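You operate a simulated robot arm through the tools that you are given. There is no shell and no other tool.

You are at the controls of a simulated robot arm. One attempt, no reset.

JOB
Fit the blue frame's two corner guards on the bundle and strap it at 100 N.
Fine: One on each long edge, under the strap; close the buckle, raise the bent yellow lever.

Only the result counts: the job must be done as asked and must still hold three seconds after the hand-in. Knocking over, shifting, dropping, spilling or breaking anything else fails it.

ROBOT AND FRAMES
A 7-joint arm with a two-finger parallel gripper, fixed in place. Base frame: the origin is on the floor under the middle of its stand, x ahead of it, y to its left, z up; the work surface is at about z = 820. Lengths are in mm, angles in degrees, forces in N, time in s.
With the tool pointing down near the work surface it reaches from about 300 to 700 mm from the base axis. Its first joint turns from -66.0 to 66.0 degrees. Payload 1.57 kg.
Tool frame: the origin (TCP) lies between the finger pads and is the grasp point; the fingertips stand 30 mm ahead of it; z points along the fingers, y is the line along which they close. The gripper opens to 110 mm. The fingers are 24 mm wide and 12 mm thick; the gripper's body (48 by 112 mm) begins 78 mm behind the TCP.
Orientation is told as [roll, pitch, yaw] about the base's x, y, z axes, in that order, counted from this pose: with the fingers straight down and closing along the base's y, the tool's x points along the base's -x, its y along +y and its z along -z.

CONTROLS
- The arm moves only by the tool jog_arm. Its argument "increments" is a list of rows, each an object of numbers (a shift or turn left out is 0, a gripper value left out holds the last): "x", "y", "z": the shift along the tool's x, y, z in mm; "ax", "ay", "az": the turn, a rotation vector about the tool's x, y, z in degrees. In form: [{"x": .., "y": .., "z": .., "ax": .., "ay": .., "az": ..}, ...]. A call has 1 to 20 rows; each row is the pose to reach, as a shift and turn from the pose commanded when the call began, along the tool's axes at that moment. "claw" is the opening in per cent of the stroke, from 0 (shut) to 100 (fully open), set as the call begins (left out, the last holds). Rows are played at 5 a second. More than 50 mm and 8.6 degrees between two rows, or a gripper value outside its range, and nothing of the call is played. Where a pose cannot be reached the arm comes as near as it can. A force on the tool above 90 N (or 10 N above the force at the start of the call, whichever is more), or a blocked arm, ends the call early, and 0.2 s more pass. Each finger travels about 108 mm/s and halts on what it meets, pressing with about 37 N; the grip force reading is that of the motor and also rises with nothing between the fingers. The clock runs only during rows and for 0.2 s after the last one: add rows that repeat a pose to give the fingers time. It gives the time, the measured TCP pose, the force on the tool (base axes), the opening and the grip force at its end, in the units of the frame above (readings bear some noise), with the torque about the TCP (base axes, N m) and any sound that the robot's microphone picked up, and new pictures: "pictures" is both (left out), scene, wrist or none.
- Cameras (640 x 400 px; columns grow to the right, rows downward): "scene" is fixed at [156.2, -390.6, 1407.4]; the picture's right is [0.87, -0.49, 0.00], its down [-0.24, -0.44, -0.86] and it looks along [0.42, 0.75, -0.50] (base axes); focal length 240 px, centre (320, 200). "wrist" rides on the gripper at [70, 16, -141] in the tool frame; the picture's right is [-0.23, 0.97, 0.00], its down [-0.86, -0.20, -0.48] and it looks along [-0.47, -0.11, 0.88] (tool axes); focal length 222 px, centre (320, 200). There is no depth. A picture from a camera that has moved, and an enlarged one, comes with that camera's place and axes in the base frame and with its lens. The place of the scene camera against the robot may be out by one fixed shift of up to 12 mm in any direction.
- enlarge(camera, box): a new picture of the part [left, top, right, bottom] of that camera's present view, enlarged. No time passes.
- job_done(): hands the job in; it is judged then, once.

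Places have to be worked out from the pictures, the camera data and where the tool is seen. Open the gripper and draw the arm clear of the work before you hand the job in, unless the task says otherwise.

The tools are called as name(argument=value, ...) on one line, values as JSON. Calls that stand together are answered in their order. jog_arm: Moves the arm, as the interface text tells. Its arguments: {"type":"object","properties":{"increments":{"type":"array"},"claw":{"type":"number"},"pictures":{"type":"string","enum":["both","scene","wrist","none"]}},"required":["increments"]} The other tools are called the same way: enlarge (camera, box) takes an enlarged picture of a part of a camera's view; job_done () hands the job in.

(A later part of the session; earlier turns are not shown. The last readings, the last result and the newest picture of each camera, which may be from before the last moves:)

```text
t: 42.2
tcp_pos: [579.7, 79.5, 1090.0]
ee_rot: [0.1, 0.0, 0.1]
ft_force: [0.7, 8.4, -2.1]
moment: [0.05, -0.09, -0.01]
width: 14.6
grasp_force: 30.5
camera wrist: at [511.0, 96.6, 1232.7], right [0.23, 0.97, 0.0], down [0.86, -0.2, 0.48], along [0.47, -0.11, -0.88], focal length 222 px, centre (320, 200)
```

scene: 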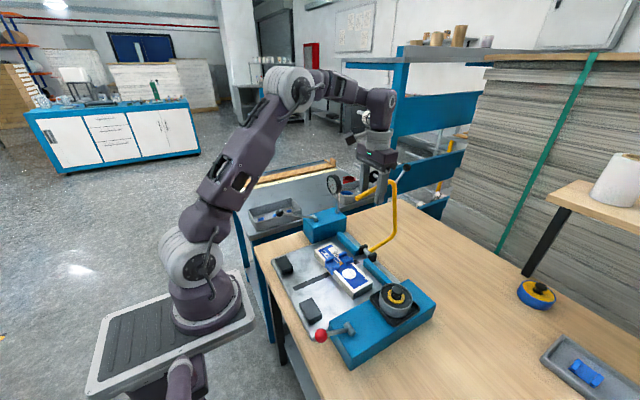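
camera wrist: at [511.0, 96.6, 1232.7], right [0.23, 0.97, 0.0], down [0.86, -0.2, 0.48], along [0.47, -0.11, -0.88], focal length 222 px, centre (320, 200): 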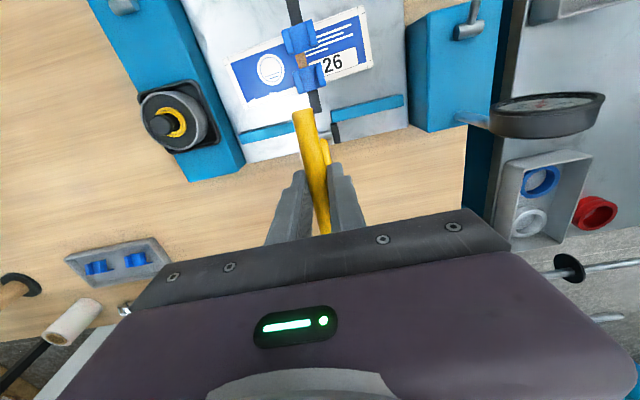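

Gripped (14.6 mm). First a gentle trial: move the tool along the lever's arc by about 5° toward me (x -20, z -1.6) with +0.8 mm in y to centre, and read forces.

jog_arm(increments=[{"x": 5, "y": 0.8, "z": 0.3}, {"x": 10, "y": 0.8, "z": 0.6}, {"x": 15, "y": 0.8, "z": 1.0}, {"x": 20.4, "y": 0.8, "z": 1.6}, {"x": 20.4, "y": 0.8, "z": 1.6}], claw=0, pictures="scene")

enlarge(camera="scene", box=[310, 150, 420, 260])

```text
t: 43.4
tcp_pos: [559.7, 80.5, 1088.9]
ee_rot: [0.1, 0.0, 0.1]
ft_force: [4.1, -3.4, 5.3]
moment: [-0.01, -0.99, 0.02]
width: 14.8
grasp_force: 30.9
```

scene: 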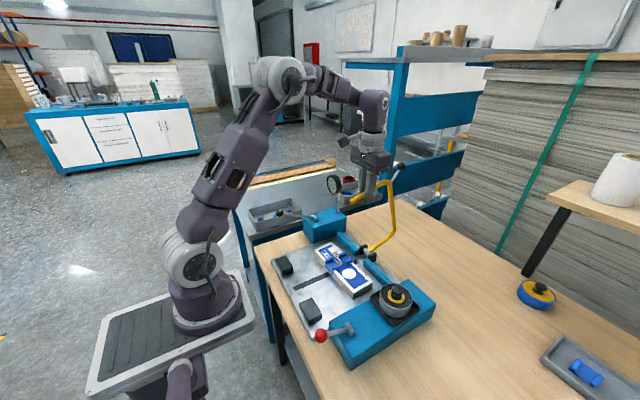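

```text
3.64 times, centred on (365, 205) of scene
camera zoom: at [156.2, -390.7, 1407.3], right [0.87, -0.49, 0.0], down [-0.24, -0.44, -0.86], along [0.42, 0.76, -0.5], focal length 873 px, centre (156, 182)
```

zoom: 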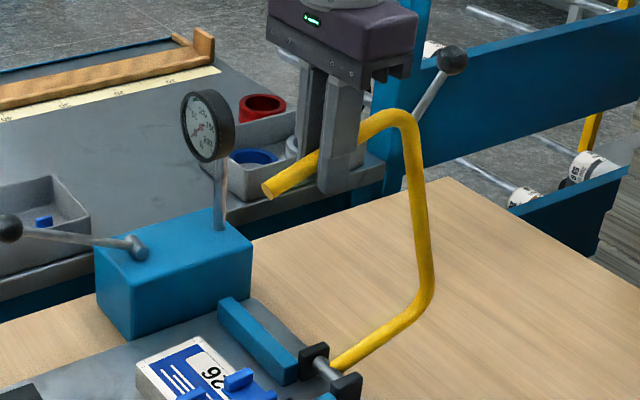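

The lever follows easily (few newtons). I continue along the arc about 20° more and check.

jog_arm(increments=[{"x": 8, "z": 1.2}, {"x": 16.1, "z": 2.6}, {"x": 24, "z": 4.3}, {"x": 31.9, "z": 6.2}, {"x": 39.7, "z": 8.5}, {"x": 47.5, "z": 11}, {"x": 55.1, "z": 13.8}, {"x": 62.7, "z": 16.8}, {"x": 70.1, "z": 20.1}, {"x": 77.4, "z": 23.7}, {"x": 77.4, "z": 23.7}], claw=0, pictures="both")

enlarge(camera="scene", box=[310, 150, 420, 260])

```text
t: 45.8
tcp_pos: [481.9, 80.4, 1064.1]
ee_rot: [0.0, 0.0, 0.0]
ft_force: [2.0, -1.2, 7.7]
moment: [0.01, -1.01, 0.04]
width: 14.6
grasp_force: 31.4
camera wrist: at [413.4, 96.8, 1206.2], right [0.23, 0.97, 0.0], down [0.86, -0.2, 0.48], along [0.47, -0.11, -0.88], focal length 222 px, centre (320, 200)
```

scene: 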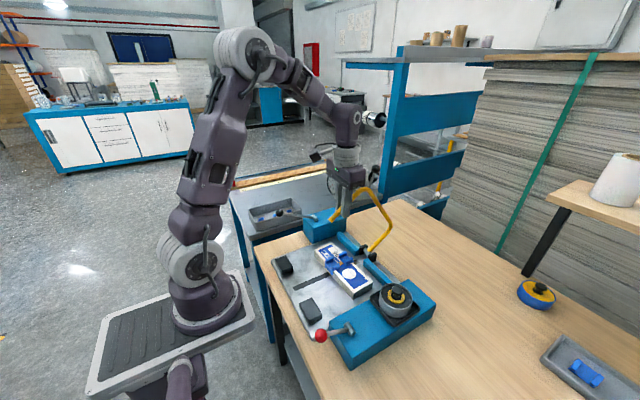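
wrist: 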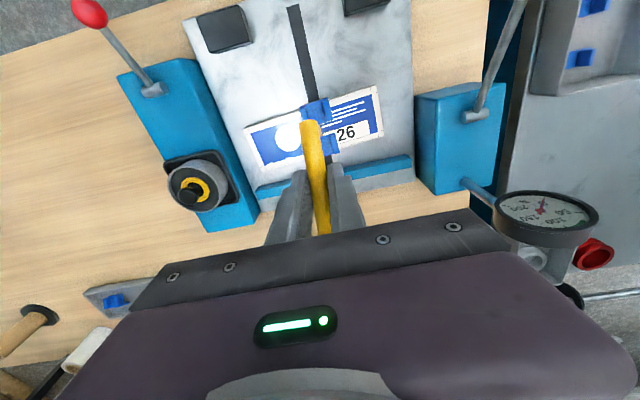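

```text
3.64 times, centred on (365, 205) of scene
camera zoom: at [156.1, -390.6, 1407.4], right [0.87, -0.49, 0.0], down [-0.24, -0.44, -0.86], along [0.42, 0.75, -0.5], focal length 873 px, centre (156, 182)
```

zoom: 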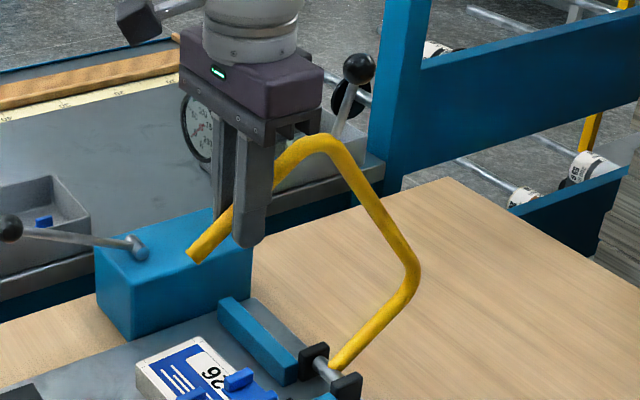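

The lever moves smoothly, and I see a small rod with a black ball attached at its top corner moving along with it. I zoom in there and at the gauge before continuing.

enlarge(camera="scene", box=[340, 155, 385, 200])

enlarge(camera="wrist", box=[490, 180, 610, 260])

enlarge(camera="scene", box=[345, 225, 400, 285])

```text
8.89 times, centred on (362, 178) of scene
camera zoom: at [156.1, -390.6, 1407.4], right [0.87, -0.49, 0.0], down [-0.24, -0.44, -0.86], along [0.42, 0.75, -0.5], focal length 2133 px, centre (-58, 400)
```

zoom: 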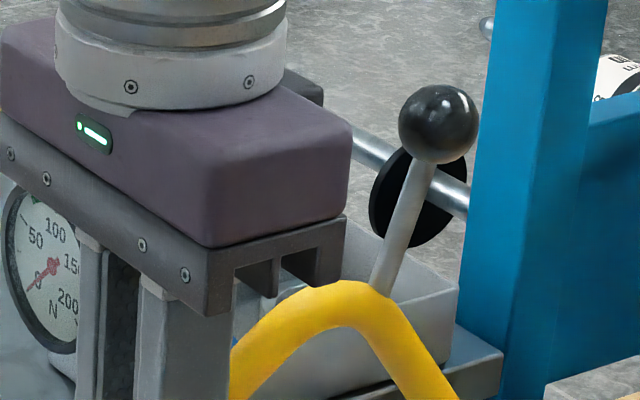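

```text
5.00 times, centred on (550, 220) of wrist
camera zoom: at [413.4, 96.8, 1206.2], right [0.23, 0.97, 0.0], down [0.86, -0.2, 0.48], along [0.47, -0.11, -0.88], focal length 1111 px, centre (-830, 100)
```

zoom: 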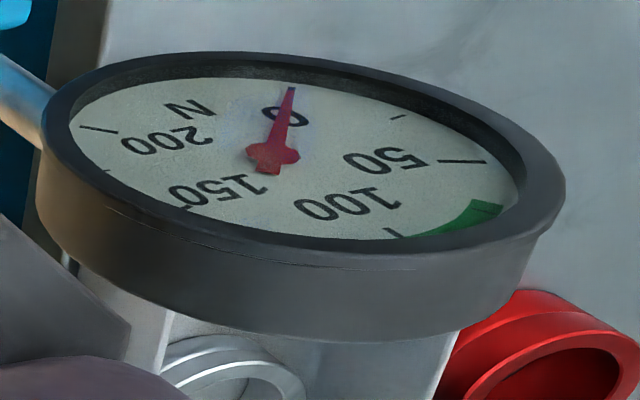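

```text
6.67 times, centred on (372, 255) of scene
camera zoom: at [156.1, -390.6, 1407.4], right [0.87, -0.49, 0.0], down [-0.24, -0.44, -0.86], along [0.42, 0.75, -0.5], focal length 1600 px, centre (-30, -167)
```

zoom: 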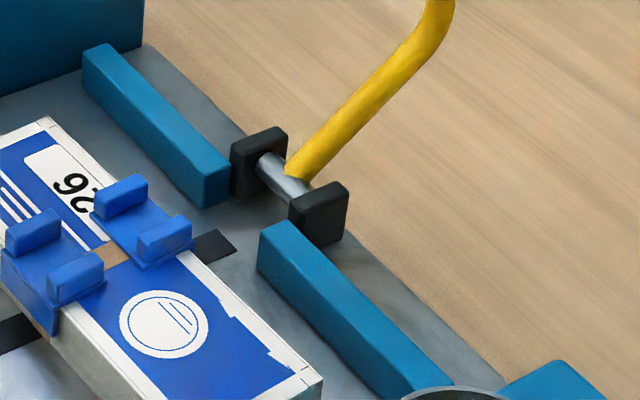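

The gauge clearly reads 0 N. The lever has a proper ball handle at its top corner (ball ≈(580, 80, 1161), ⌀24), better to grip since the tool can stay vertical. I release the tube and rise well above the ball.

jog_arm(increments=[{}, {}, {}], claw=53, pictures="scene")

jog_arm(increments=[{"z": -20}, {"z": -60}, {"z": -105}, {"z": -150}, {"z": -160}, {"z": -160}], claw=53, pictures="both")

enlarge(camera="wrist", box=[240, 130, 420, 240])

enlarge(camera="scene", box=[310, 150, 420, 260])

```text
t: 46.6
tcp_pos: [483.3, 80.1, 1062.9]
ee_rot: [0.0, 0.1, 0.0]
ft_force: [0.7, -0.4, 0.5]
moment: [-0.01, 0.01, 0.02]
width: 58.2
grasp_force: 0.0
```

scene: 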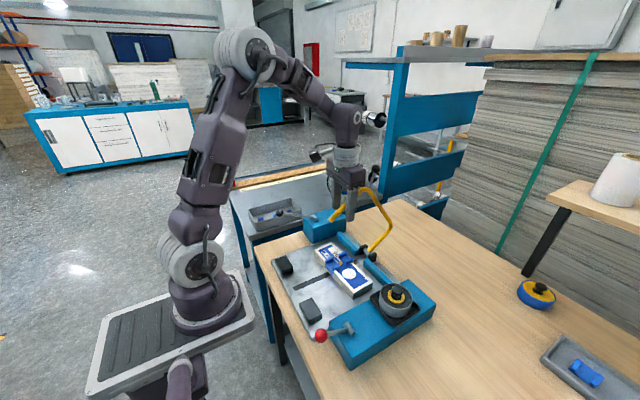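

```text
t: 48.0
tcp_pos: [480.9, 78.9, 1223.7]
ee_rot: [0.0, 0.0, 0.0]
ft_force: [-0.3, 0.4, -0.1]
moment: [0.0, 0.01, -0.02]
width: 58.2
grasp_force: 0.2
camera wrist: at [413.4, 96.0, 1366.0], right [0.23, 0.97, 0.0], down [0.86, -0.2, 0.48], along [0.47, -0.11, -0.88], focal length 222 px, centre (320, 200)
```

scene: 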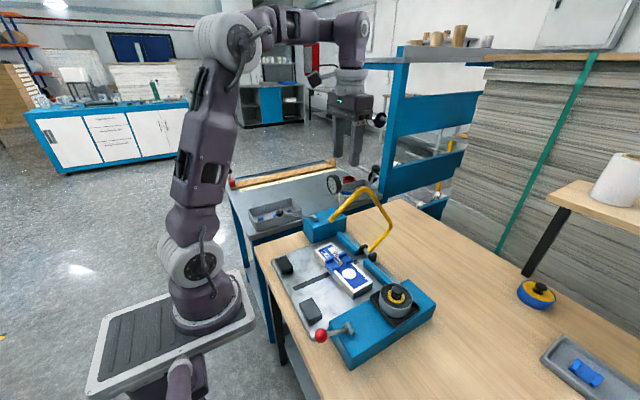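
wrist: 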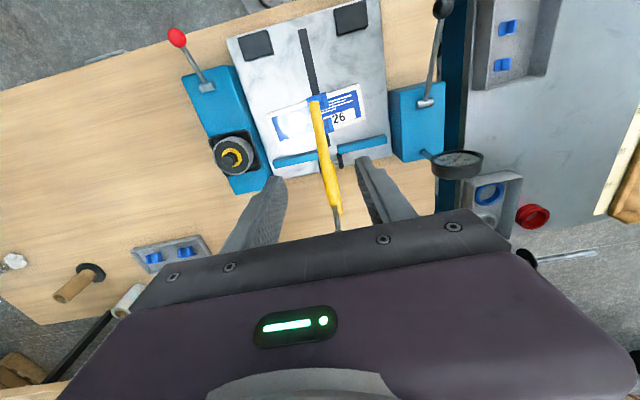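

```text
3.56 times, centred on (330, 185) of wrist
camera zoom: at [413.4, 96.0, 1366.0], right [0.23, 0.97, 0.0], down [0.86, -0.2, 0.48], along [0.47, -0.11, -0.88], focal length 790 px, centre (284, 253)
```

zoom: 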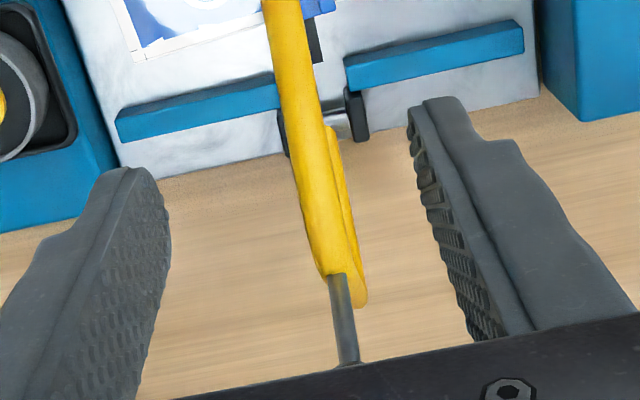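

```text
3.64 times, centred on (365, 205) of scene
camera zoom: at [156.2, -390.6, 1407.4], right [0.87, -0.49, 0.0], down [-0.24, -0.44, -0.86], along [0.42, 0.75, -0.5], focal length 873 px, centre (156, 182)
```

zoom: 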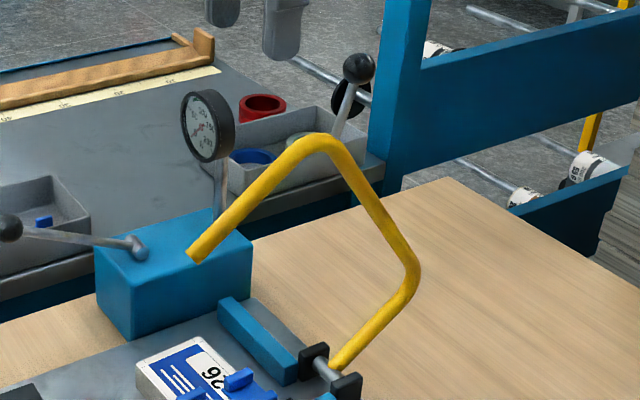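

The lever holds still. I move forward over the ball at about x=580, staying 60 mm above it.

jog_arm(increments=[{"x": -33}, {"x": -66}, {"x": -98}, {"x": -98}], claw=53, pictures="both")

enlarge(camera="wrist", box=[240, 110, 420, 230])

enlarge(camera="scene", box=[330, 110, 420, 210])

```text
t: 49.0
tcp_pos: [580.1, 80.1, 1222.6]
ee_rot: [0.0, 0.0, 0.1]
ft_force: [0.7, 0.1, 0.3]
moment: [-0.03, 0.04, 0.01]
width: 58.2
grasp_force: 0.1
camera wrist: at [511.2, 97.3, 1364.3], right [0.23, 0.97, 0.0], down [0.86, -0.2, 0.48], along [0.46, -0.11, -0.88], focal length 222 px, centre (320, 200)
```

scene: 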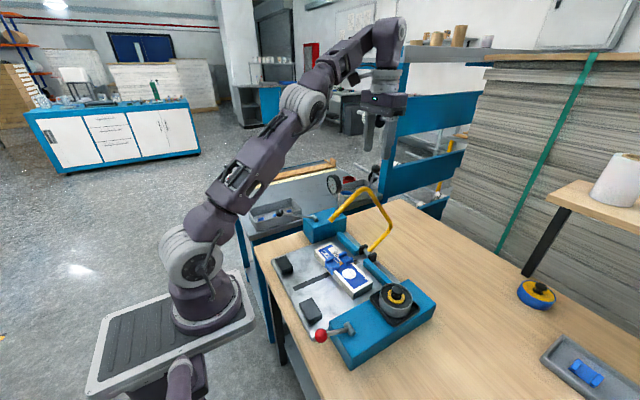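
wrist: 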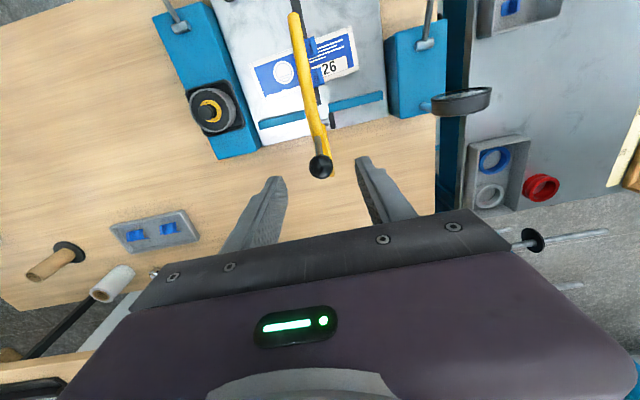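

```text
3.33 times, centred on (330, 170) of wrist
camera zoom: at [511.2, 97.3, 1364.3], right [0.23, 0.97, 0.0], down [0.86, -0.2, 0.48], along [0.46, -0.11, -0.88], focal length 740 px, centre (287, 300)
```

zoom: 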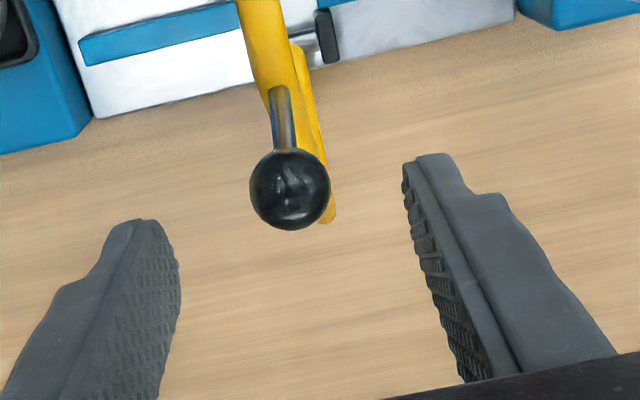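

```text
4.00 times, centred on (375, 160) of scene
camera zoom: at [156.2, -390.6, 1407.4], right [0.87, -0.49, 0.0], down [-0.24, -0.44, -0.86], along [0.42, 0.75, -0.5], focal length 960 px, centre (100, 360)
```

zoom: 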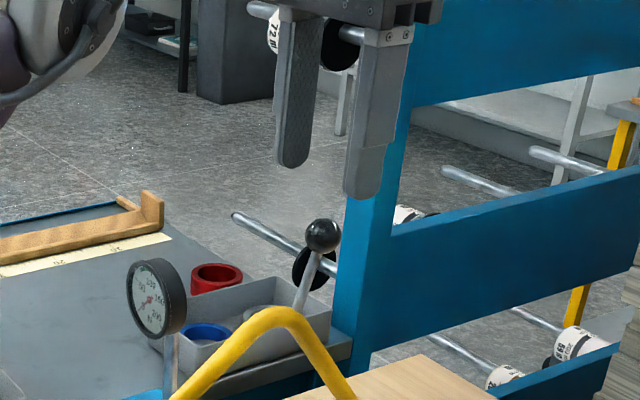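

The ball is centred between the fingers at ≈(582.5, 80, 1160). I lower 64 mm and close on it.

jog_arm(increments=[{"x": -2.5, "z": 20}, {"x": -2.5, "z": 42}, {"x": -2.5, "z": 64}, {"x": -2.5, "z": 64}], claw=53, pictures="none")

jog_arm(increments=[{}, {}, {}, {}], claw=0, pictures="both")

enlarge(camera="scene", box=[330, 130, 400, 200])

enlarge(camera="wrist", box=[240, 120, 420, 240])

```text
t: 50.0
tcp_pos: [582.1, 81.4, 1158.9]
ee_rot: [0.0, 0.0, 0.0]
ft_force: [-0.1, -0.3, 0.0]
moment: [0.0, 0.01, 0.01]
width: 58.2
grasp_force: 0.1
```

```text
t: 51.0
tcp_pos: [583.3, 80.9, 1159.3]
ee_rot: [0.0, 0.2, 0.0]
ft_force: [0.5, -4.8, -2.8]
moment: [-0.05, -0.02, -0.03]
width: 24.5
grasp_force: 35.8
camera wrist: at [513.7, 97.0, 1301.9], right [0.23, 0.97, 0.0], down [0.86, -0.2, 0.48], along [0.47, -0.11, -0.88], focal length 222 px, centre (320, 200)
```

scene: 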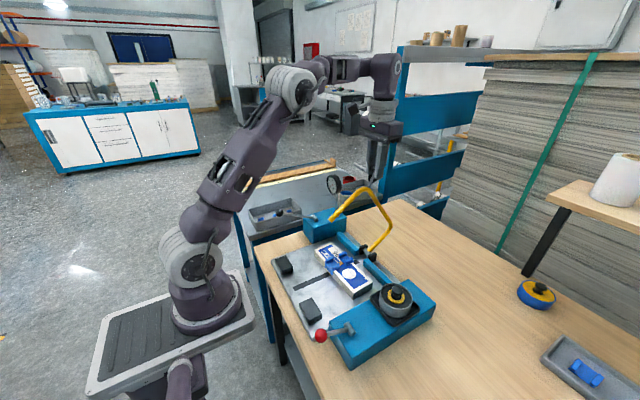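
wrist: 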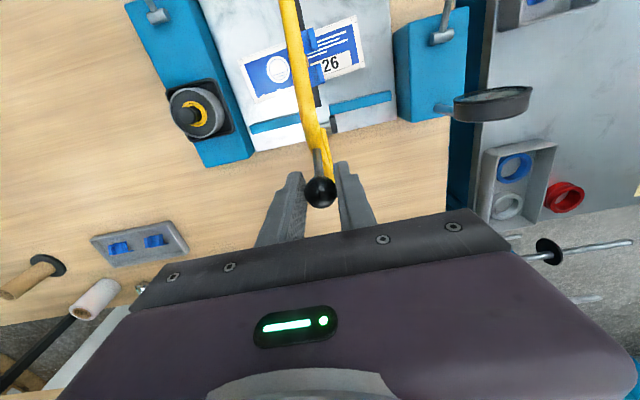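

```text
5.71 times, centred on (365, 165) of scene
camera zoom: at [156.2, -390.7, 1407.3], right [0.87, -0.49, 0.0], down [-0.24, -0.44, -0.86], along [0.42, 0.76, -0.5], focal length 1371 px, centre (63, 400)
```

zoom: 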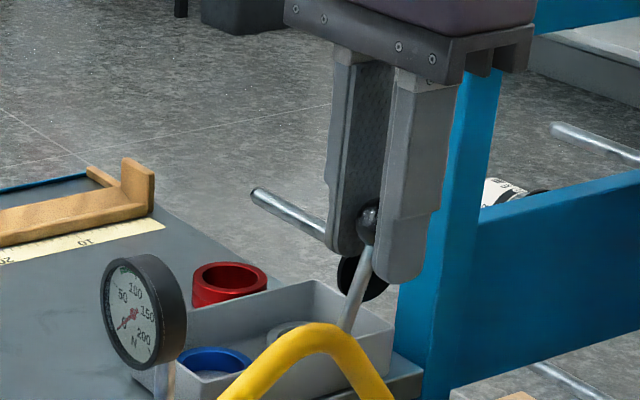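

```text
3.33 times, centred on (330, 180) of wrist
camera zoom: at [513.7, 97.0, 1301.9], right [0.23, 0.97, 0.0], down [0.86, -0.2, 0.48], along [0.47, -0.11, -0.88], focal length 740 px, centre (287, 267)
```

zoom: 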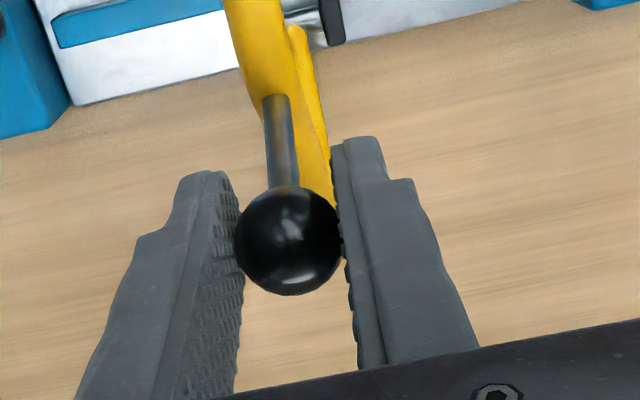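

Ball gripped (24.5 mm). I swing the lever toward the bundle along its arc by 20° (radius ≈303 about the pivot), watching forces.

jog_arm(increments=[{"x": 10.5, "z": 0.4}, {"x": 21, "z": 1.1}, {"x": 31.5, "z": 2.2}, {"x": 42, "z": 3.7}, {"x": 52.4, "z": 5.5}, {"x": 62.8, "z": 7.7}, {"x": 73, "z": 10.3}, {"x": 83.2, "z": 13.2}, {"x": 93.3, "z": 16.5}, {"x": 103.2, "z": 20.1}, {"x": 103.2, "z": 20.1}], claw=0, pictures="both")

enlarge(camera="scene", box=[300, 150, 410, 260])

```text
t: 53.4
tcp_pos: [480.3, 80.3, 1140.4]
ee_rot: [-0.1, 0.2, -0.1]
ft_force: [0.7, 2.0, 9.5]
moment: [0.04, -1.07, 0.0]
width: 24.5
grasp_force: 35.9
camera wrist: at [411.0, 96.7, 1283.0], right [0.23, 0.97, 0.0], down [0.86, -0.2, 0.48], along [0.47, -0.11, -0.88], focal length 222 px, centre (320, 200)
```

scene: 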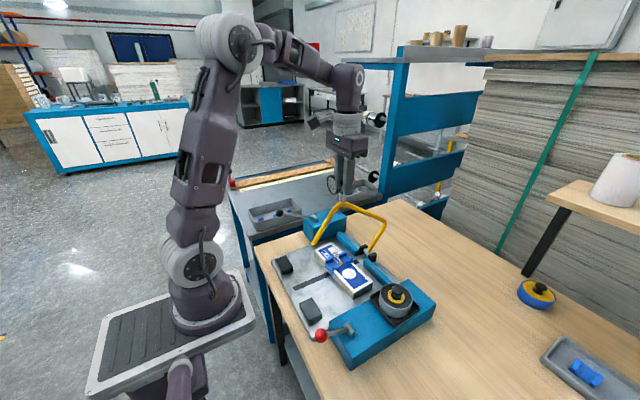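
wrist: 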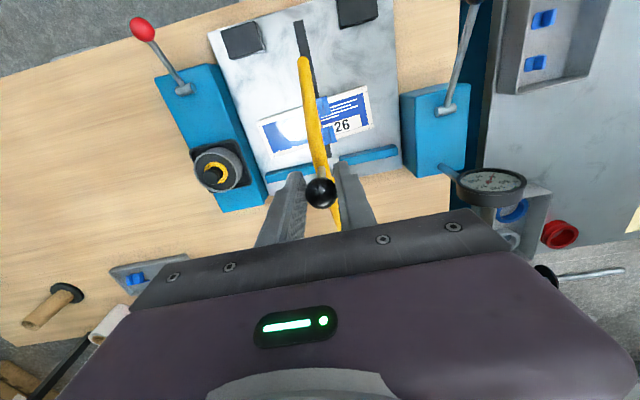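

```text
3.64 times, centred on (355, 205) of scene
camera zoom: at [156.0, -390.6, 1407.4], right [0.87, -0.49, 0.0], down [-0.24, -0.44, -0.86], along [0.42, 0.75, -0.5], focal length 873 px, centre (193, 182)
```

zoom: 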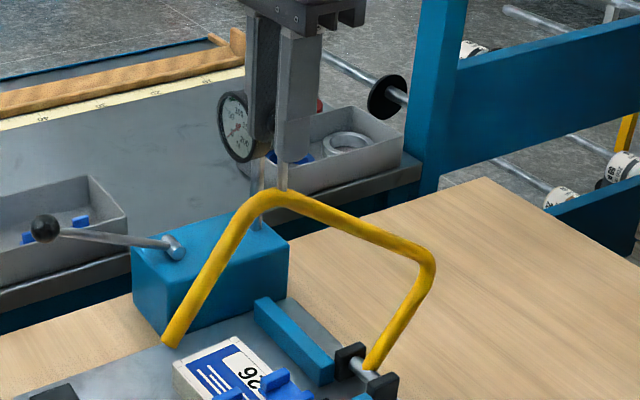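

Smooth, with the bow now at about 61°. I continue another 20°.

jog_arm(increments=[{"x": 9.8, "z": 4.0}, {"x": 19.5, "z": 8.2}, {"x": 29, "z": 12.9}, {"x": 38.3, "z": 17.8}, {"x": 47.5, "z": 23.1}, {"x": 56.5, "z": 28.7}, {"x": 65.2, "z": 34.7}, {"x": 73.8, "z": 40.9}, {"x": 82.1, "z": 47.4}, {"x": 90.2, "z": 54.2}, {"x": 90.2, "z": 54.2}], claw=0, pictures="both")

enlarge(camera="scene", box=[280, 170, 400, 290])

```text
t: 55.8
tcp_pos: [388.6, 81.4, 1085.6]
ee_rot: [-0.1, 0.1, 0.0]
ft_force: [-4.1, -2.2, 8.1]
moment: [-0.04, -0.85, 0.02]
width: 24.6
grasp_force: 35.3
camera wrist: at [320.5, 96.8, 1228.7], right [0.23, 0.97, 0.0], down [0.86, -0.2, 0.48], along [0.46, -0.11, -0.88], focal length 222 px, centre (320, 200)
```

scene: 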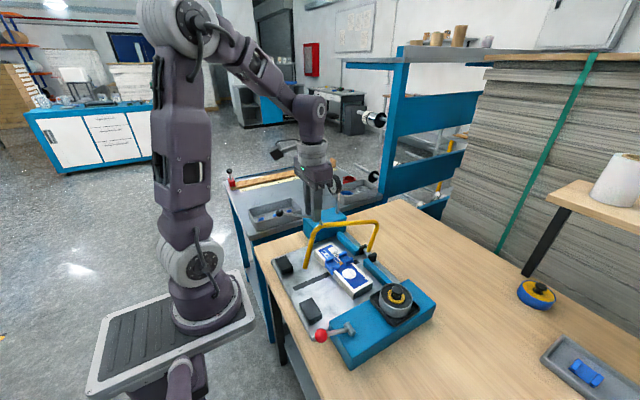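
wrist: 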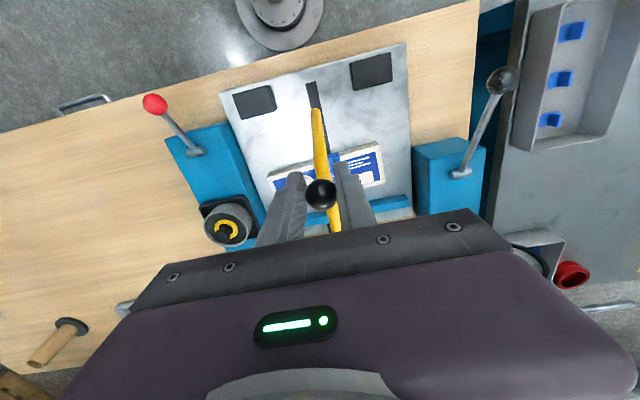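

```text
3.33 times, centred on (340, 230) of scene
camera zoom: at [155.9, -390.7, 1407.4], right [0.87, -0.49, 0.0], down [-0.24, -0.44, -0.86], along [0.42, 0.76, -0.5], focal length 800 px, centre (253, 100)
```

zoom: 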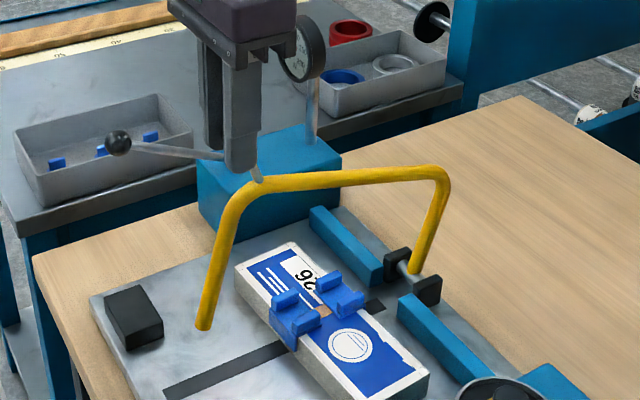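

The bow now arches over the bundle in the slot plane. I go on slowly another 8° and watch for a stop or sound.

jog_arm(increments=[{"x": 4, "z": 3.5}, {"x": 7.9, "z": 7.1}, {"x": 11.7, "z": 10.7}, {"x": 15.5, "z": 14.4}, {"x": 19.2, "z": 18.2}, {"x": 22.8, "z": 22}, {"x": 26.4, "z": 25.9}, {"x": 29.9, "z": 29.9}, {"x": 29.9, "z": 29.9}], claw=0, pictures="both")

enlarge(camera="scene", box=[280, 190, 400, 310])

```text
t: 57.8
tcp_pos: [360.5, 80.2, 1056.1]
ee_rot: [0.0, -0.1, 0.0]
ft_force: [0.0, -8.3, 2.4]
moment: [-0.04, -0.83, -0.06]
width: 23.9
grasp_force: 36.1
camera wrist: at [291.3, 96.8, 1198.1], right [0.23, 0.97, 0.0], down [0.86, -0.2, 0.48], along [0.47, -0.11, -0.88], focal length 222 px, centre (320, 200)
```

scene: 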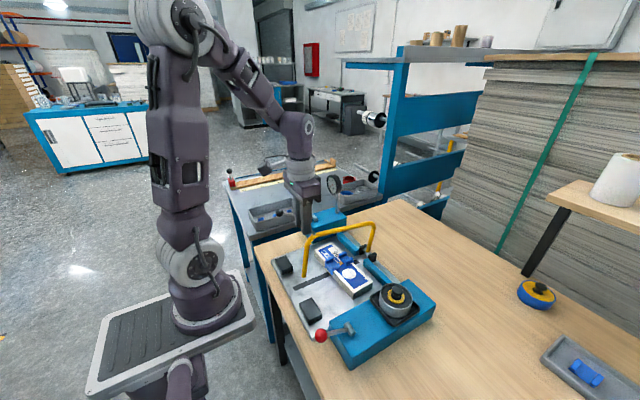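
wrist: 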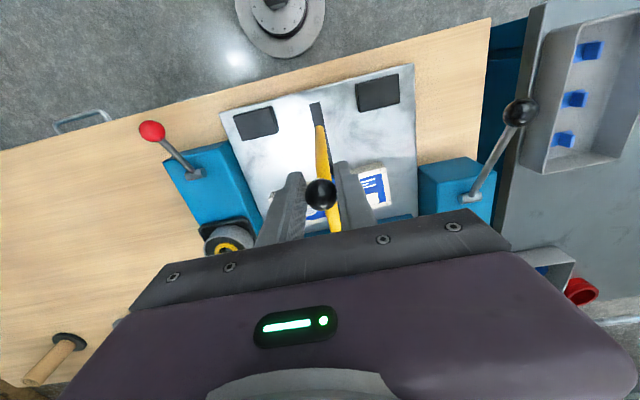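

```text
3.33 times, centred on (340, 250) of scene
camera zoom: at [156.1, -390.8, 1407.3], right [0.87, -0.49, 0.0], down [-0.24, -0.44, -0.86], along [0.42, 0.76, -0.5], focal length 800 px, centre (253, 33)
```

zoom: 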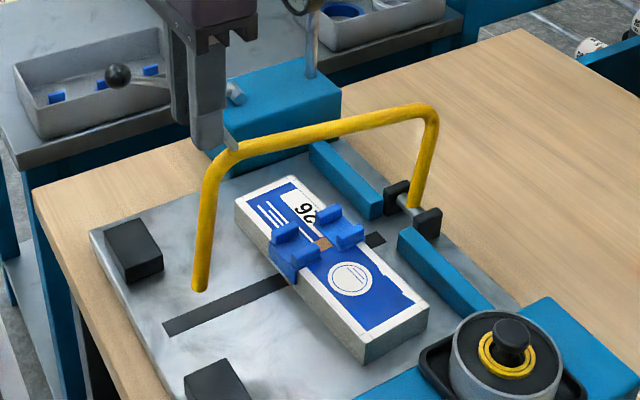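

The tip nears the slot's near end. I go 3° more, slowly.

jog_arm(increments=[{"x": 1.7, "z": 2}, {"x": 3.5, "z": 4}, {"x": 5.2, "z": 6}, {"x": 6.8, "z": 8.1}, {"x": 8.5, "z": 10.1}, {"x": 10.1, "z": 12.2}, {"x": 10.1, "z": 12.2}], claw=0, pictures="scene")

enlarge(camera="scene", box=[280, 190, 400, 310])

```text
t: 59.4
tcp_pos: [349.2, 80.7, 1044.3]
ee_rot: [0.0, 0.2, 0.0]
ft_force: [14.8, -13.4, -10.3]
moment: [-0.05, -0.81, 0.0]
width: 24.2
grasp_force: 36.1
```

scene: 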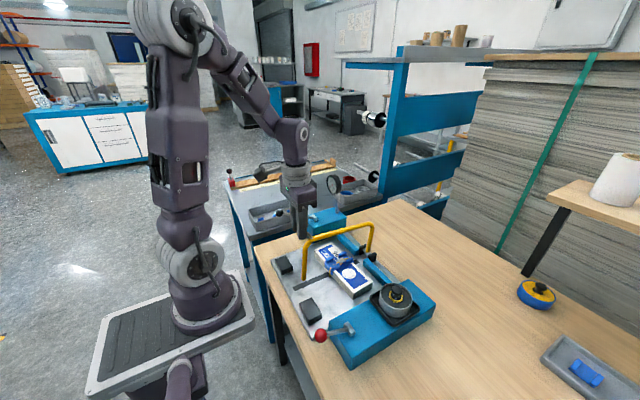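

```text
3.33 times, centred on (340, 250) of scene
camera zoom: at [156.8, -391.0, 1407.2], right [0.87, -0.49, 0.0], down [-0.25, -0.44, -0.86], along [0.42, 0.76, -0.5], focal length 800 px, centre (253, 33)
```

zoom: 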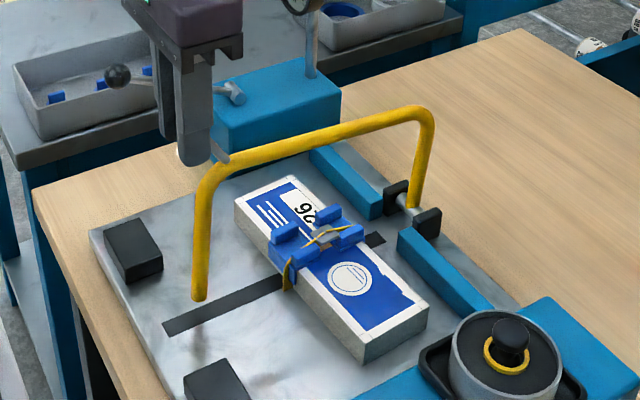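

Excellent: a slack yellow strap now lies over both guards and the coil has become smaller — the bow carries the strap over. I zoom in.

enlarge(camera="scene", box=[325, 235, 375, 285])

enlarge(camera="scene", box=[290, 240, 340, 300])

enlarge(camera="scene", box=[320, 165, 350, 205])

```text
8.00 times, centred on (350, 260) of scene
camera zoom: at [156.8, -391.0, 1407.2], right [0.87, -0.49, 0.0], down [-0.25, -0.44, -0.86], along [0.42, 0.76, -0.5], focal length 1920 px, centre (80, -280)
```

zoom: 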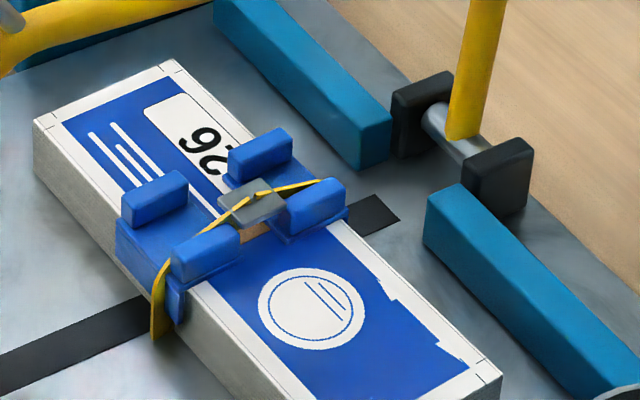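

```text
6.67 times, centred on (315, 270) of scene
camera zoom: at [156.8, -391.0, 1407.2], right [0.87, -0.49, 0.0], down [-0.25, -0.44, -0.86], along [0.42, 0.76, -0.5], focal length 1600 px, centre (353, -267)
```

zoom: 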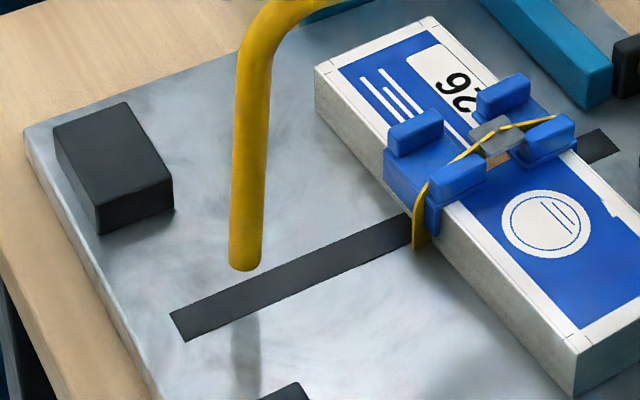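

```text
10.00 times, centred on (335, 185) of scene
camera zoom: at [156.8, -391.0, 1407.2], right [0.87, -0.49, 0.0], down [-0.25, -0.44, -0.86], along [0.42, 0.76, -0.5], focal length 2400 px, centre (170, 350)
```

zoom: 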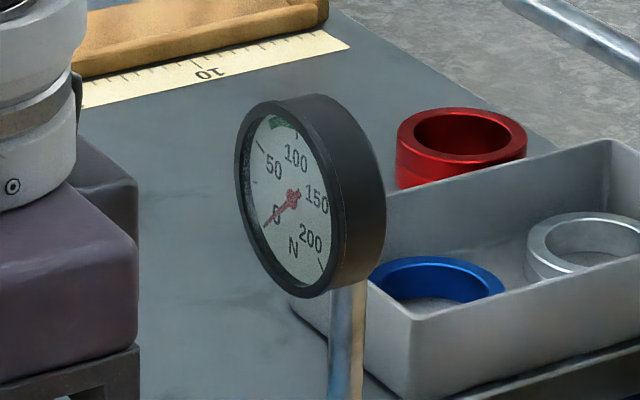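

The strap with a small grey buckle on top between the guards has appeared. The force shows my arc radius is ~1.5 mm too large; I correct that and press the bow the last 2° down.

jog_arm(increments=[{"x": 1.5, "y": -0.8, "z": 4}, {"x": 3.3, "y": -0.8, "z": 6.5}, {"x": 5.1, "y": -0.8, "z": 9.4}, {"x": 5.1, "y": -0.8, "z": 9.4}], claw=0, pictures="both")

enlarge(camera="scene", box=[290, 230, 380, 310])

```text
t: 60.4
tcp_pos: [342.0, 80.1, 1033.2]
ee_rot: [-0.1, 0.1, 0.1]
ft_force: [-25.2, 13.8, 19.2]
moment: [0.17, -0.07, 0.14]
width: 24.2
grasp_force: 36.2
camera wrist: at [273.9, 96.6, 1177.2], right [0.23, 0.97, 0.0], down [0.86, -0.2, 0.48], along [0.46, -0.11, -0.88], focal length 222 px, centre (320, 200)
```

scene: 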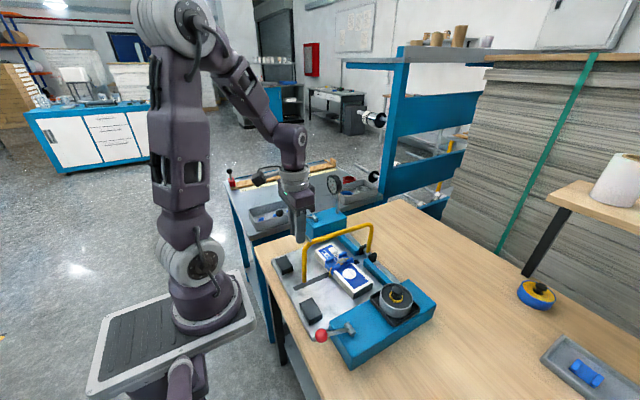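
wrist: 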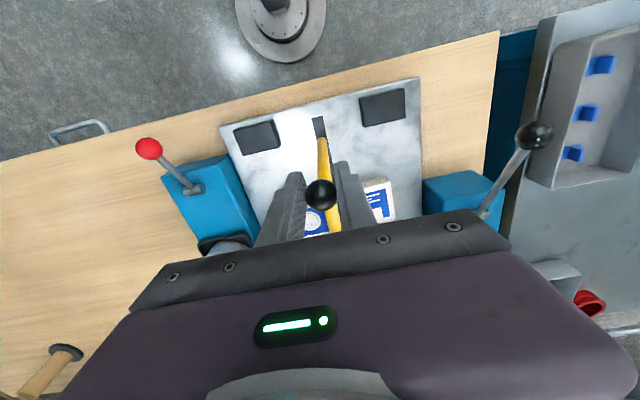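

```text
5.00 times, centred on (335, 270) of scene
camera zoom: at [155.2, -390.2, 1407.6], right [0.87, -0.49, 0.0], down [-0.24, -0.44, -0.86], along [0.42, 0.75, -0.5], focal length 1200 px, centre (245, -150)
```

zoom: 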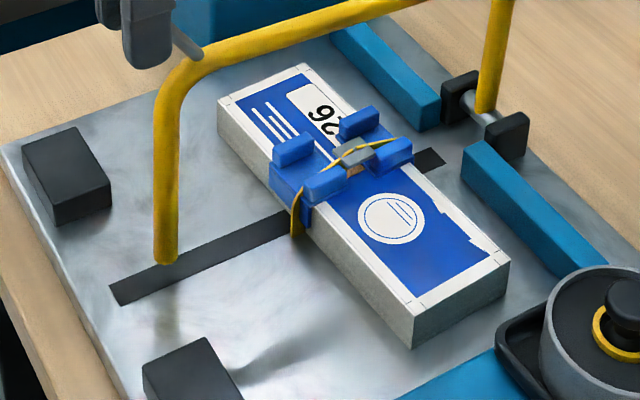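

Purely radial/lateral residual forces; the tip is just above the slot. I relax the grip position slightly and release the ball.

jog_arm(increments=[{"x": 0.6, "y": 0.4, "z": -0.4}, {"x": 0.6, "y": 0.4, "z": -0.4}], claw=0, pictures="none")

jog_arm(increments=[{}, {}, {}], claw=45, pictures="none")

jog_arm(increments=[{"z": -20}, {"z": -45}, {"z": -85}, {"z": -85}], claw=45, pictures="both")

enlarge(camera="scene", box=[280, 190, 400, 310])

enlarge(camera="wrist", box=[240, 90, 420, 230])

```text
t: 61.0
tcp_pos: [343.9, 80.8, 1034.9]
ee_rot: [0.0, 0.0, -0.1]
ft_force: [-13.5, 12.5, 4.4]
moment: [0.06, 1.02, 0.15]
width: 24.2
grasp_force: 35.9
```

```text
t: 61.8
tcp_pos: [342.1, 80.1, 1035.8]
ee_rot: [-0.1, 0.0, -0.1]
ft_force: [-0.1, 0.5, 0.5]
moment: [0.0, 0.02, 0.0]
width: 49.6
grasp_force: 0.1
```

```text
t: 62.8
tcp_pos: [342.7, 80.4, 1121.7]
ee_rot: [0.0, 0.1, 0.1]
ft_force: [-0.1, -0.5, -0.1]
moment: [-0.05, -0.05, 0.03]
width: 49.4
grasp_force: 0.0
camera wrist: at [274.0, 96.1, 1263.8], right [0.23, 0.97, 0.0], down [0.86, -0.2, 0.48], along [0.46, -0.11, -0.88], focal length 222 px, centre (320, 200)
```

scene: 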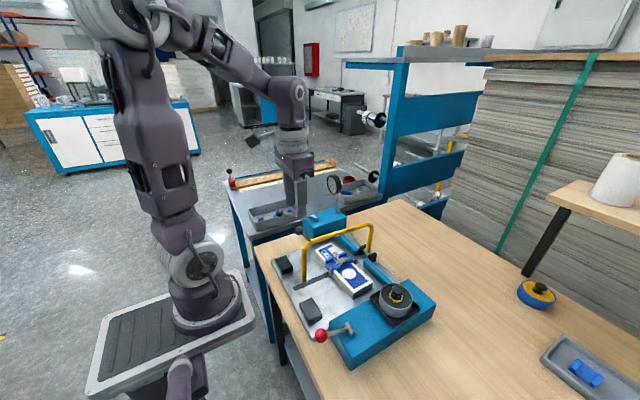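
wrist: 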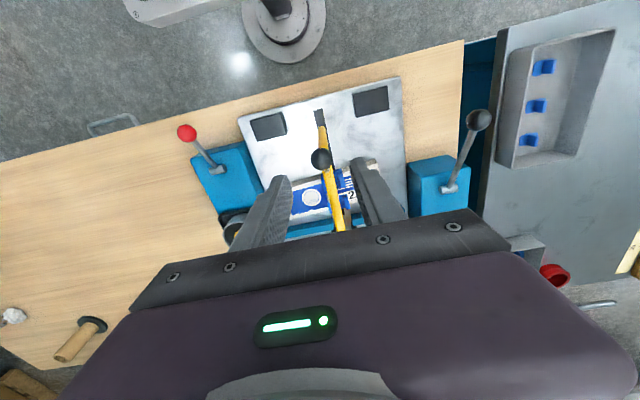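

```text
3.33 times, centred on (340, 250) of scene
camera zoom: at [156.2, -390.6, 1407.4], right [0.87, -0.49, 0.0], down [-0.24, -0.44, -0.86], along [0.42, 0.75, -0.5], focal length 800 px, centre (253, 33)
```

zoom: 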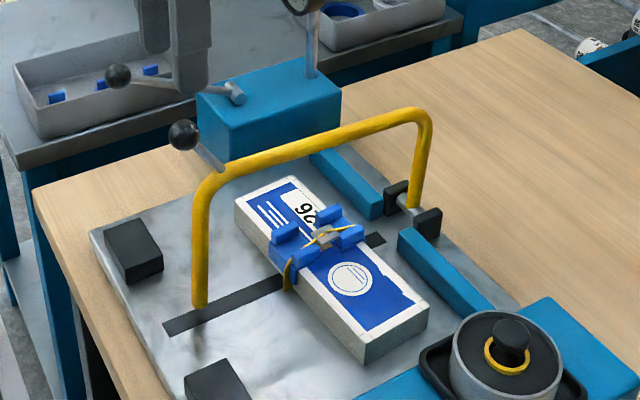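

```text
2.86 times, centred on (330, 160) of wrist
camera zoom: at [274.0, 96.1, 1263.8], right [0.23, 0.97, 0.0], down [0.86, -0.2, 0.48], along [0.46, -0.11, -0.88], focal length 635 px, centre (291, 314)
```

zoom: 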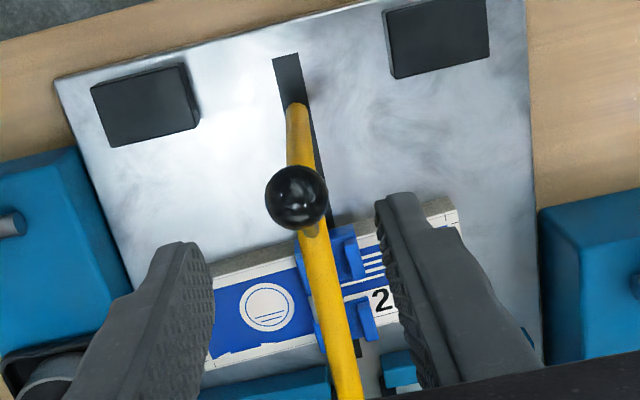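

The bow rests lowered with the strap slack (gauge 0). Next the tension: the black-ball lever on the gauge block is the likely tensioner. I move above its ball (≈(375, 309, 925)) to measure it.

jog_arm(increments=[{"x": -7, "y": 45}, {"x": -14, "y": 90}, {"x": -20, "y": 135}, {"x": -26, "y": 180}, {"x": -32, "y": 226}, {"x": -32, "y": 226, "z": 30}, {"x": -32, "y": 226, "z": 65}, {"x": -32, "y": 226, "z": 65}], claw=53, pictures="both")

enlarge(camera="wrist", box=[240, 90, 420, 230])

enlarge(camera="wrist", box=[180, 60, 330, 200])

```text
t: 64.6
tcp_pos: [375.8, 306.3, 1053.9]
ee_rot: [-0.1, 0.0, 0.1]
ft_force: [-0.6, 0.3, 1.1]
moment: [0.0, 0.01, 0.0]
width: 58.4
grasp_force: 0.0
camera wrist: at [307.0, 322.0, 1196.2], right [0.23, 0.97, 0.0], down [0.86, -0.2, 0.48], along [0.47, -0.11, -0.88], focal length 222 px, centre (320, 200)
```

scene: 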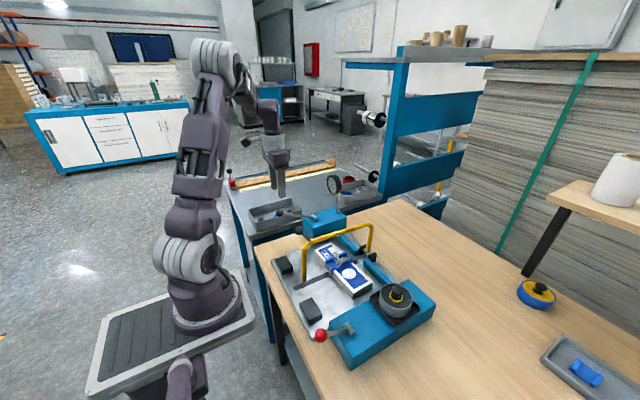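
wrist: 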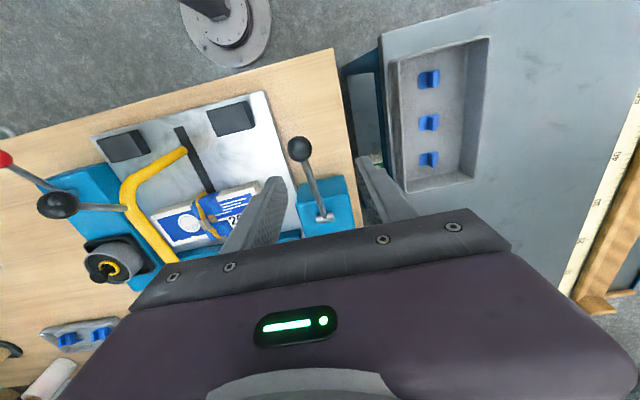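

```text
2.86 times, centred on (330, 160) of wrist
camera zoom: at [307.0, 322.0, 1196.2], right [0.23, 0.97, 0.0], down [0.86, -0.2, 0.48], along [0.47, -0.11, -0.88], focal length 635 px, centre (291, 314)
```

zoom: 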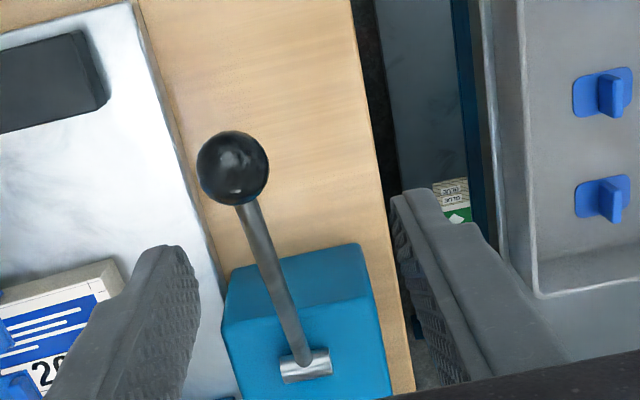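

```text
2.86 times, centred on (255, 130) of wrist
camera zoom: at [307.0, 322.0, 1196.2], right [0.23, 0.97, 0.0], down [0.86, -0.2, 0.48], along [0.47, -0.11, -0.88], focal length 635 px, centre (506, 400)
```

zoom: 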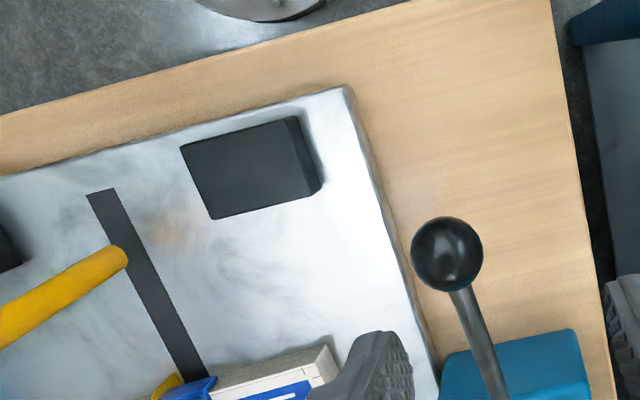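

Triangulated: ball ≈(363, 286, 963), its shaft ≈(497, 285, 900), so the lever (148 mm) stands ~25° above horizontal. I centre over the ball and check.

jog_arm(increments=[{"x": 12.5, "y": -20, "z": 15}, {"x": 12.5, "y": -20, "z": 31}, {"x": 12.5, "y": -20, "z": 31}], claw=53, pictures="both")

enlarge(camera="wrist", box=[240, 110, 420, 230])

enlarge(camera="scene", box=[260, 160, 350, 240])

```text
t: 65.4
tcp_pos: [363.1, 284.9, 1023.8]
ee_rot: [0.0, 0.0, 0.0]
ft_force: [0.7, -0.4, -0.8]
moment: [0.0, 0.01, 0.01]
width: 58.4
grasp_force: 0.1
camera wrist: at [294.5, 301.1, 1166.7], right [0.23, 0.97, 0.0], down [0.86, -0.2, 0.48], along [0.47, -0.11, -0.88], focal length 222 px, centre (320, 200)
```

scene: 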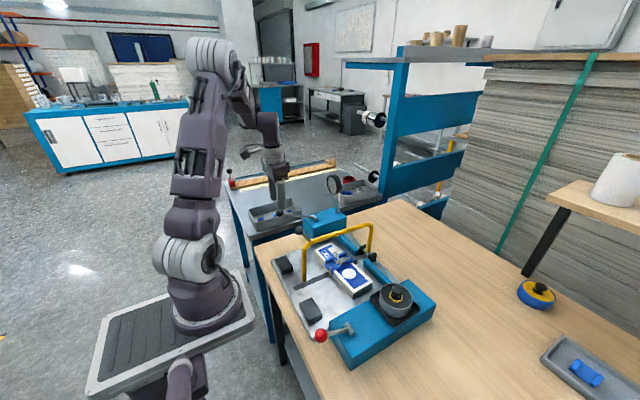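
wrist: 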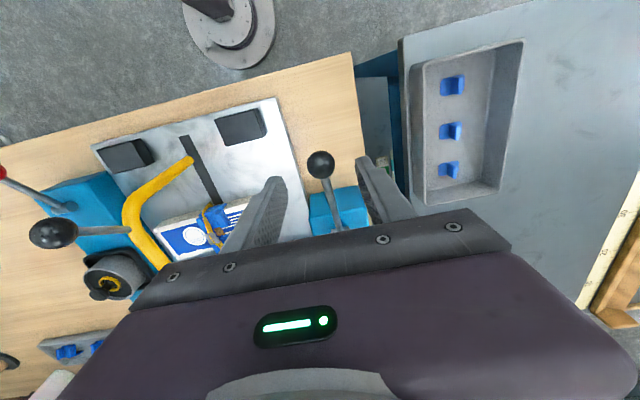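

```text
3.33 times, centred on (330, 170) of wrist
camera zoom: at [294.5, 301.1, 1166.7], right [0.23, 0.97, 0.0], down [0.86, -0.2, 0.48], along [0.47, -0.11, -0.88], focal length 740 px, centre (287, 300)
```

zoom: 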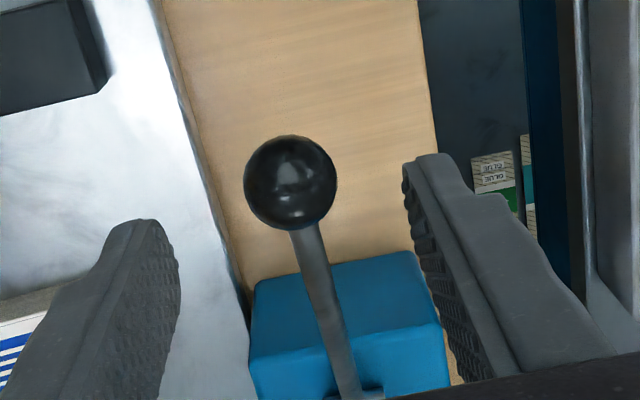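

```text
5.00 times, centred on (305, 200) of scene
camera zoom: at [156.2, -390.6, 1407.4], right [0.87, -0.49, 0.0], down [-0.24, -0.44, -0.86], along [0.42, 0.75, -0.5], focal length 1200 px, centre (395, 200)
```

zoom: 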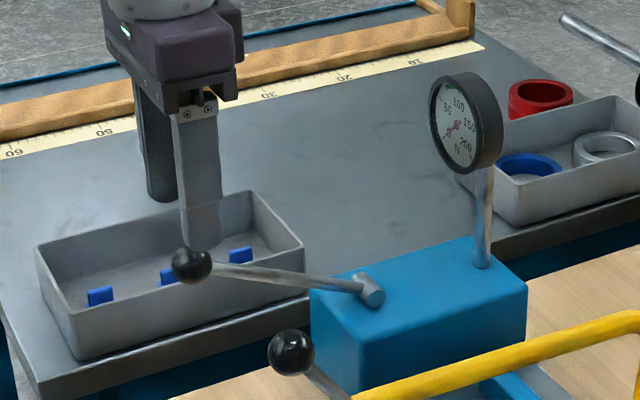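

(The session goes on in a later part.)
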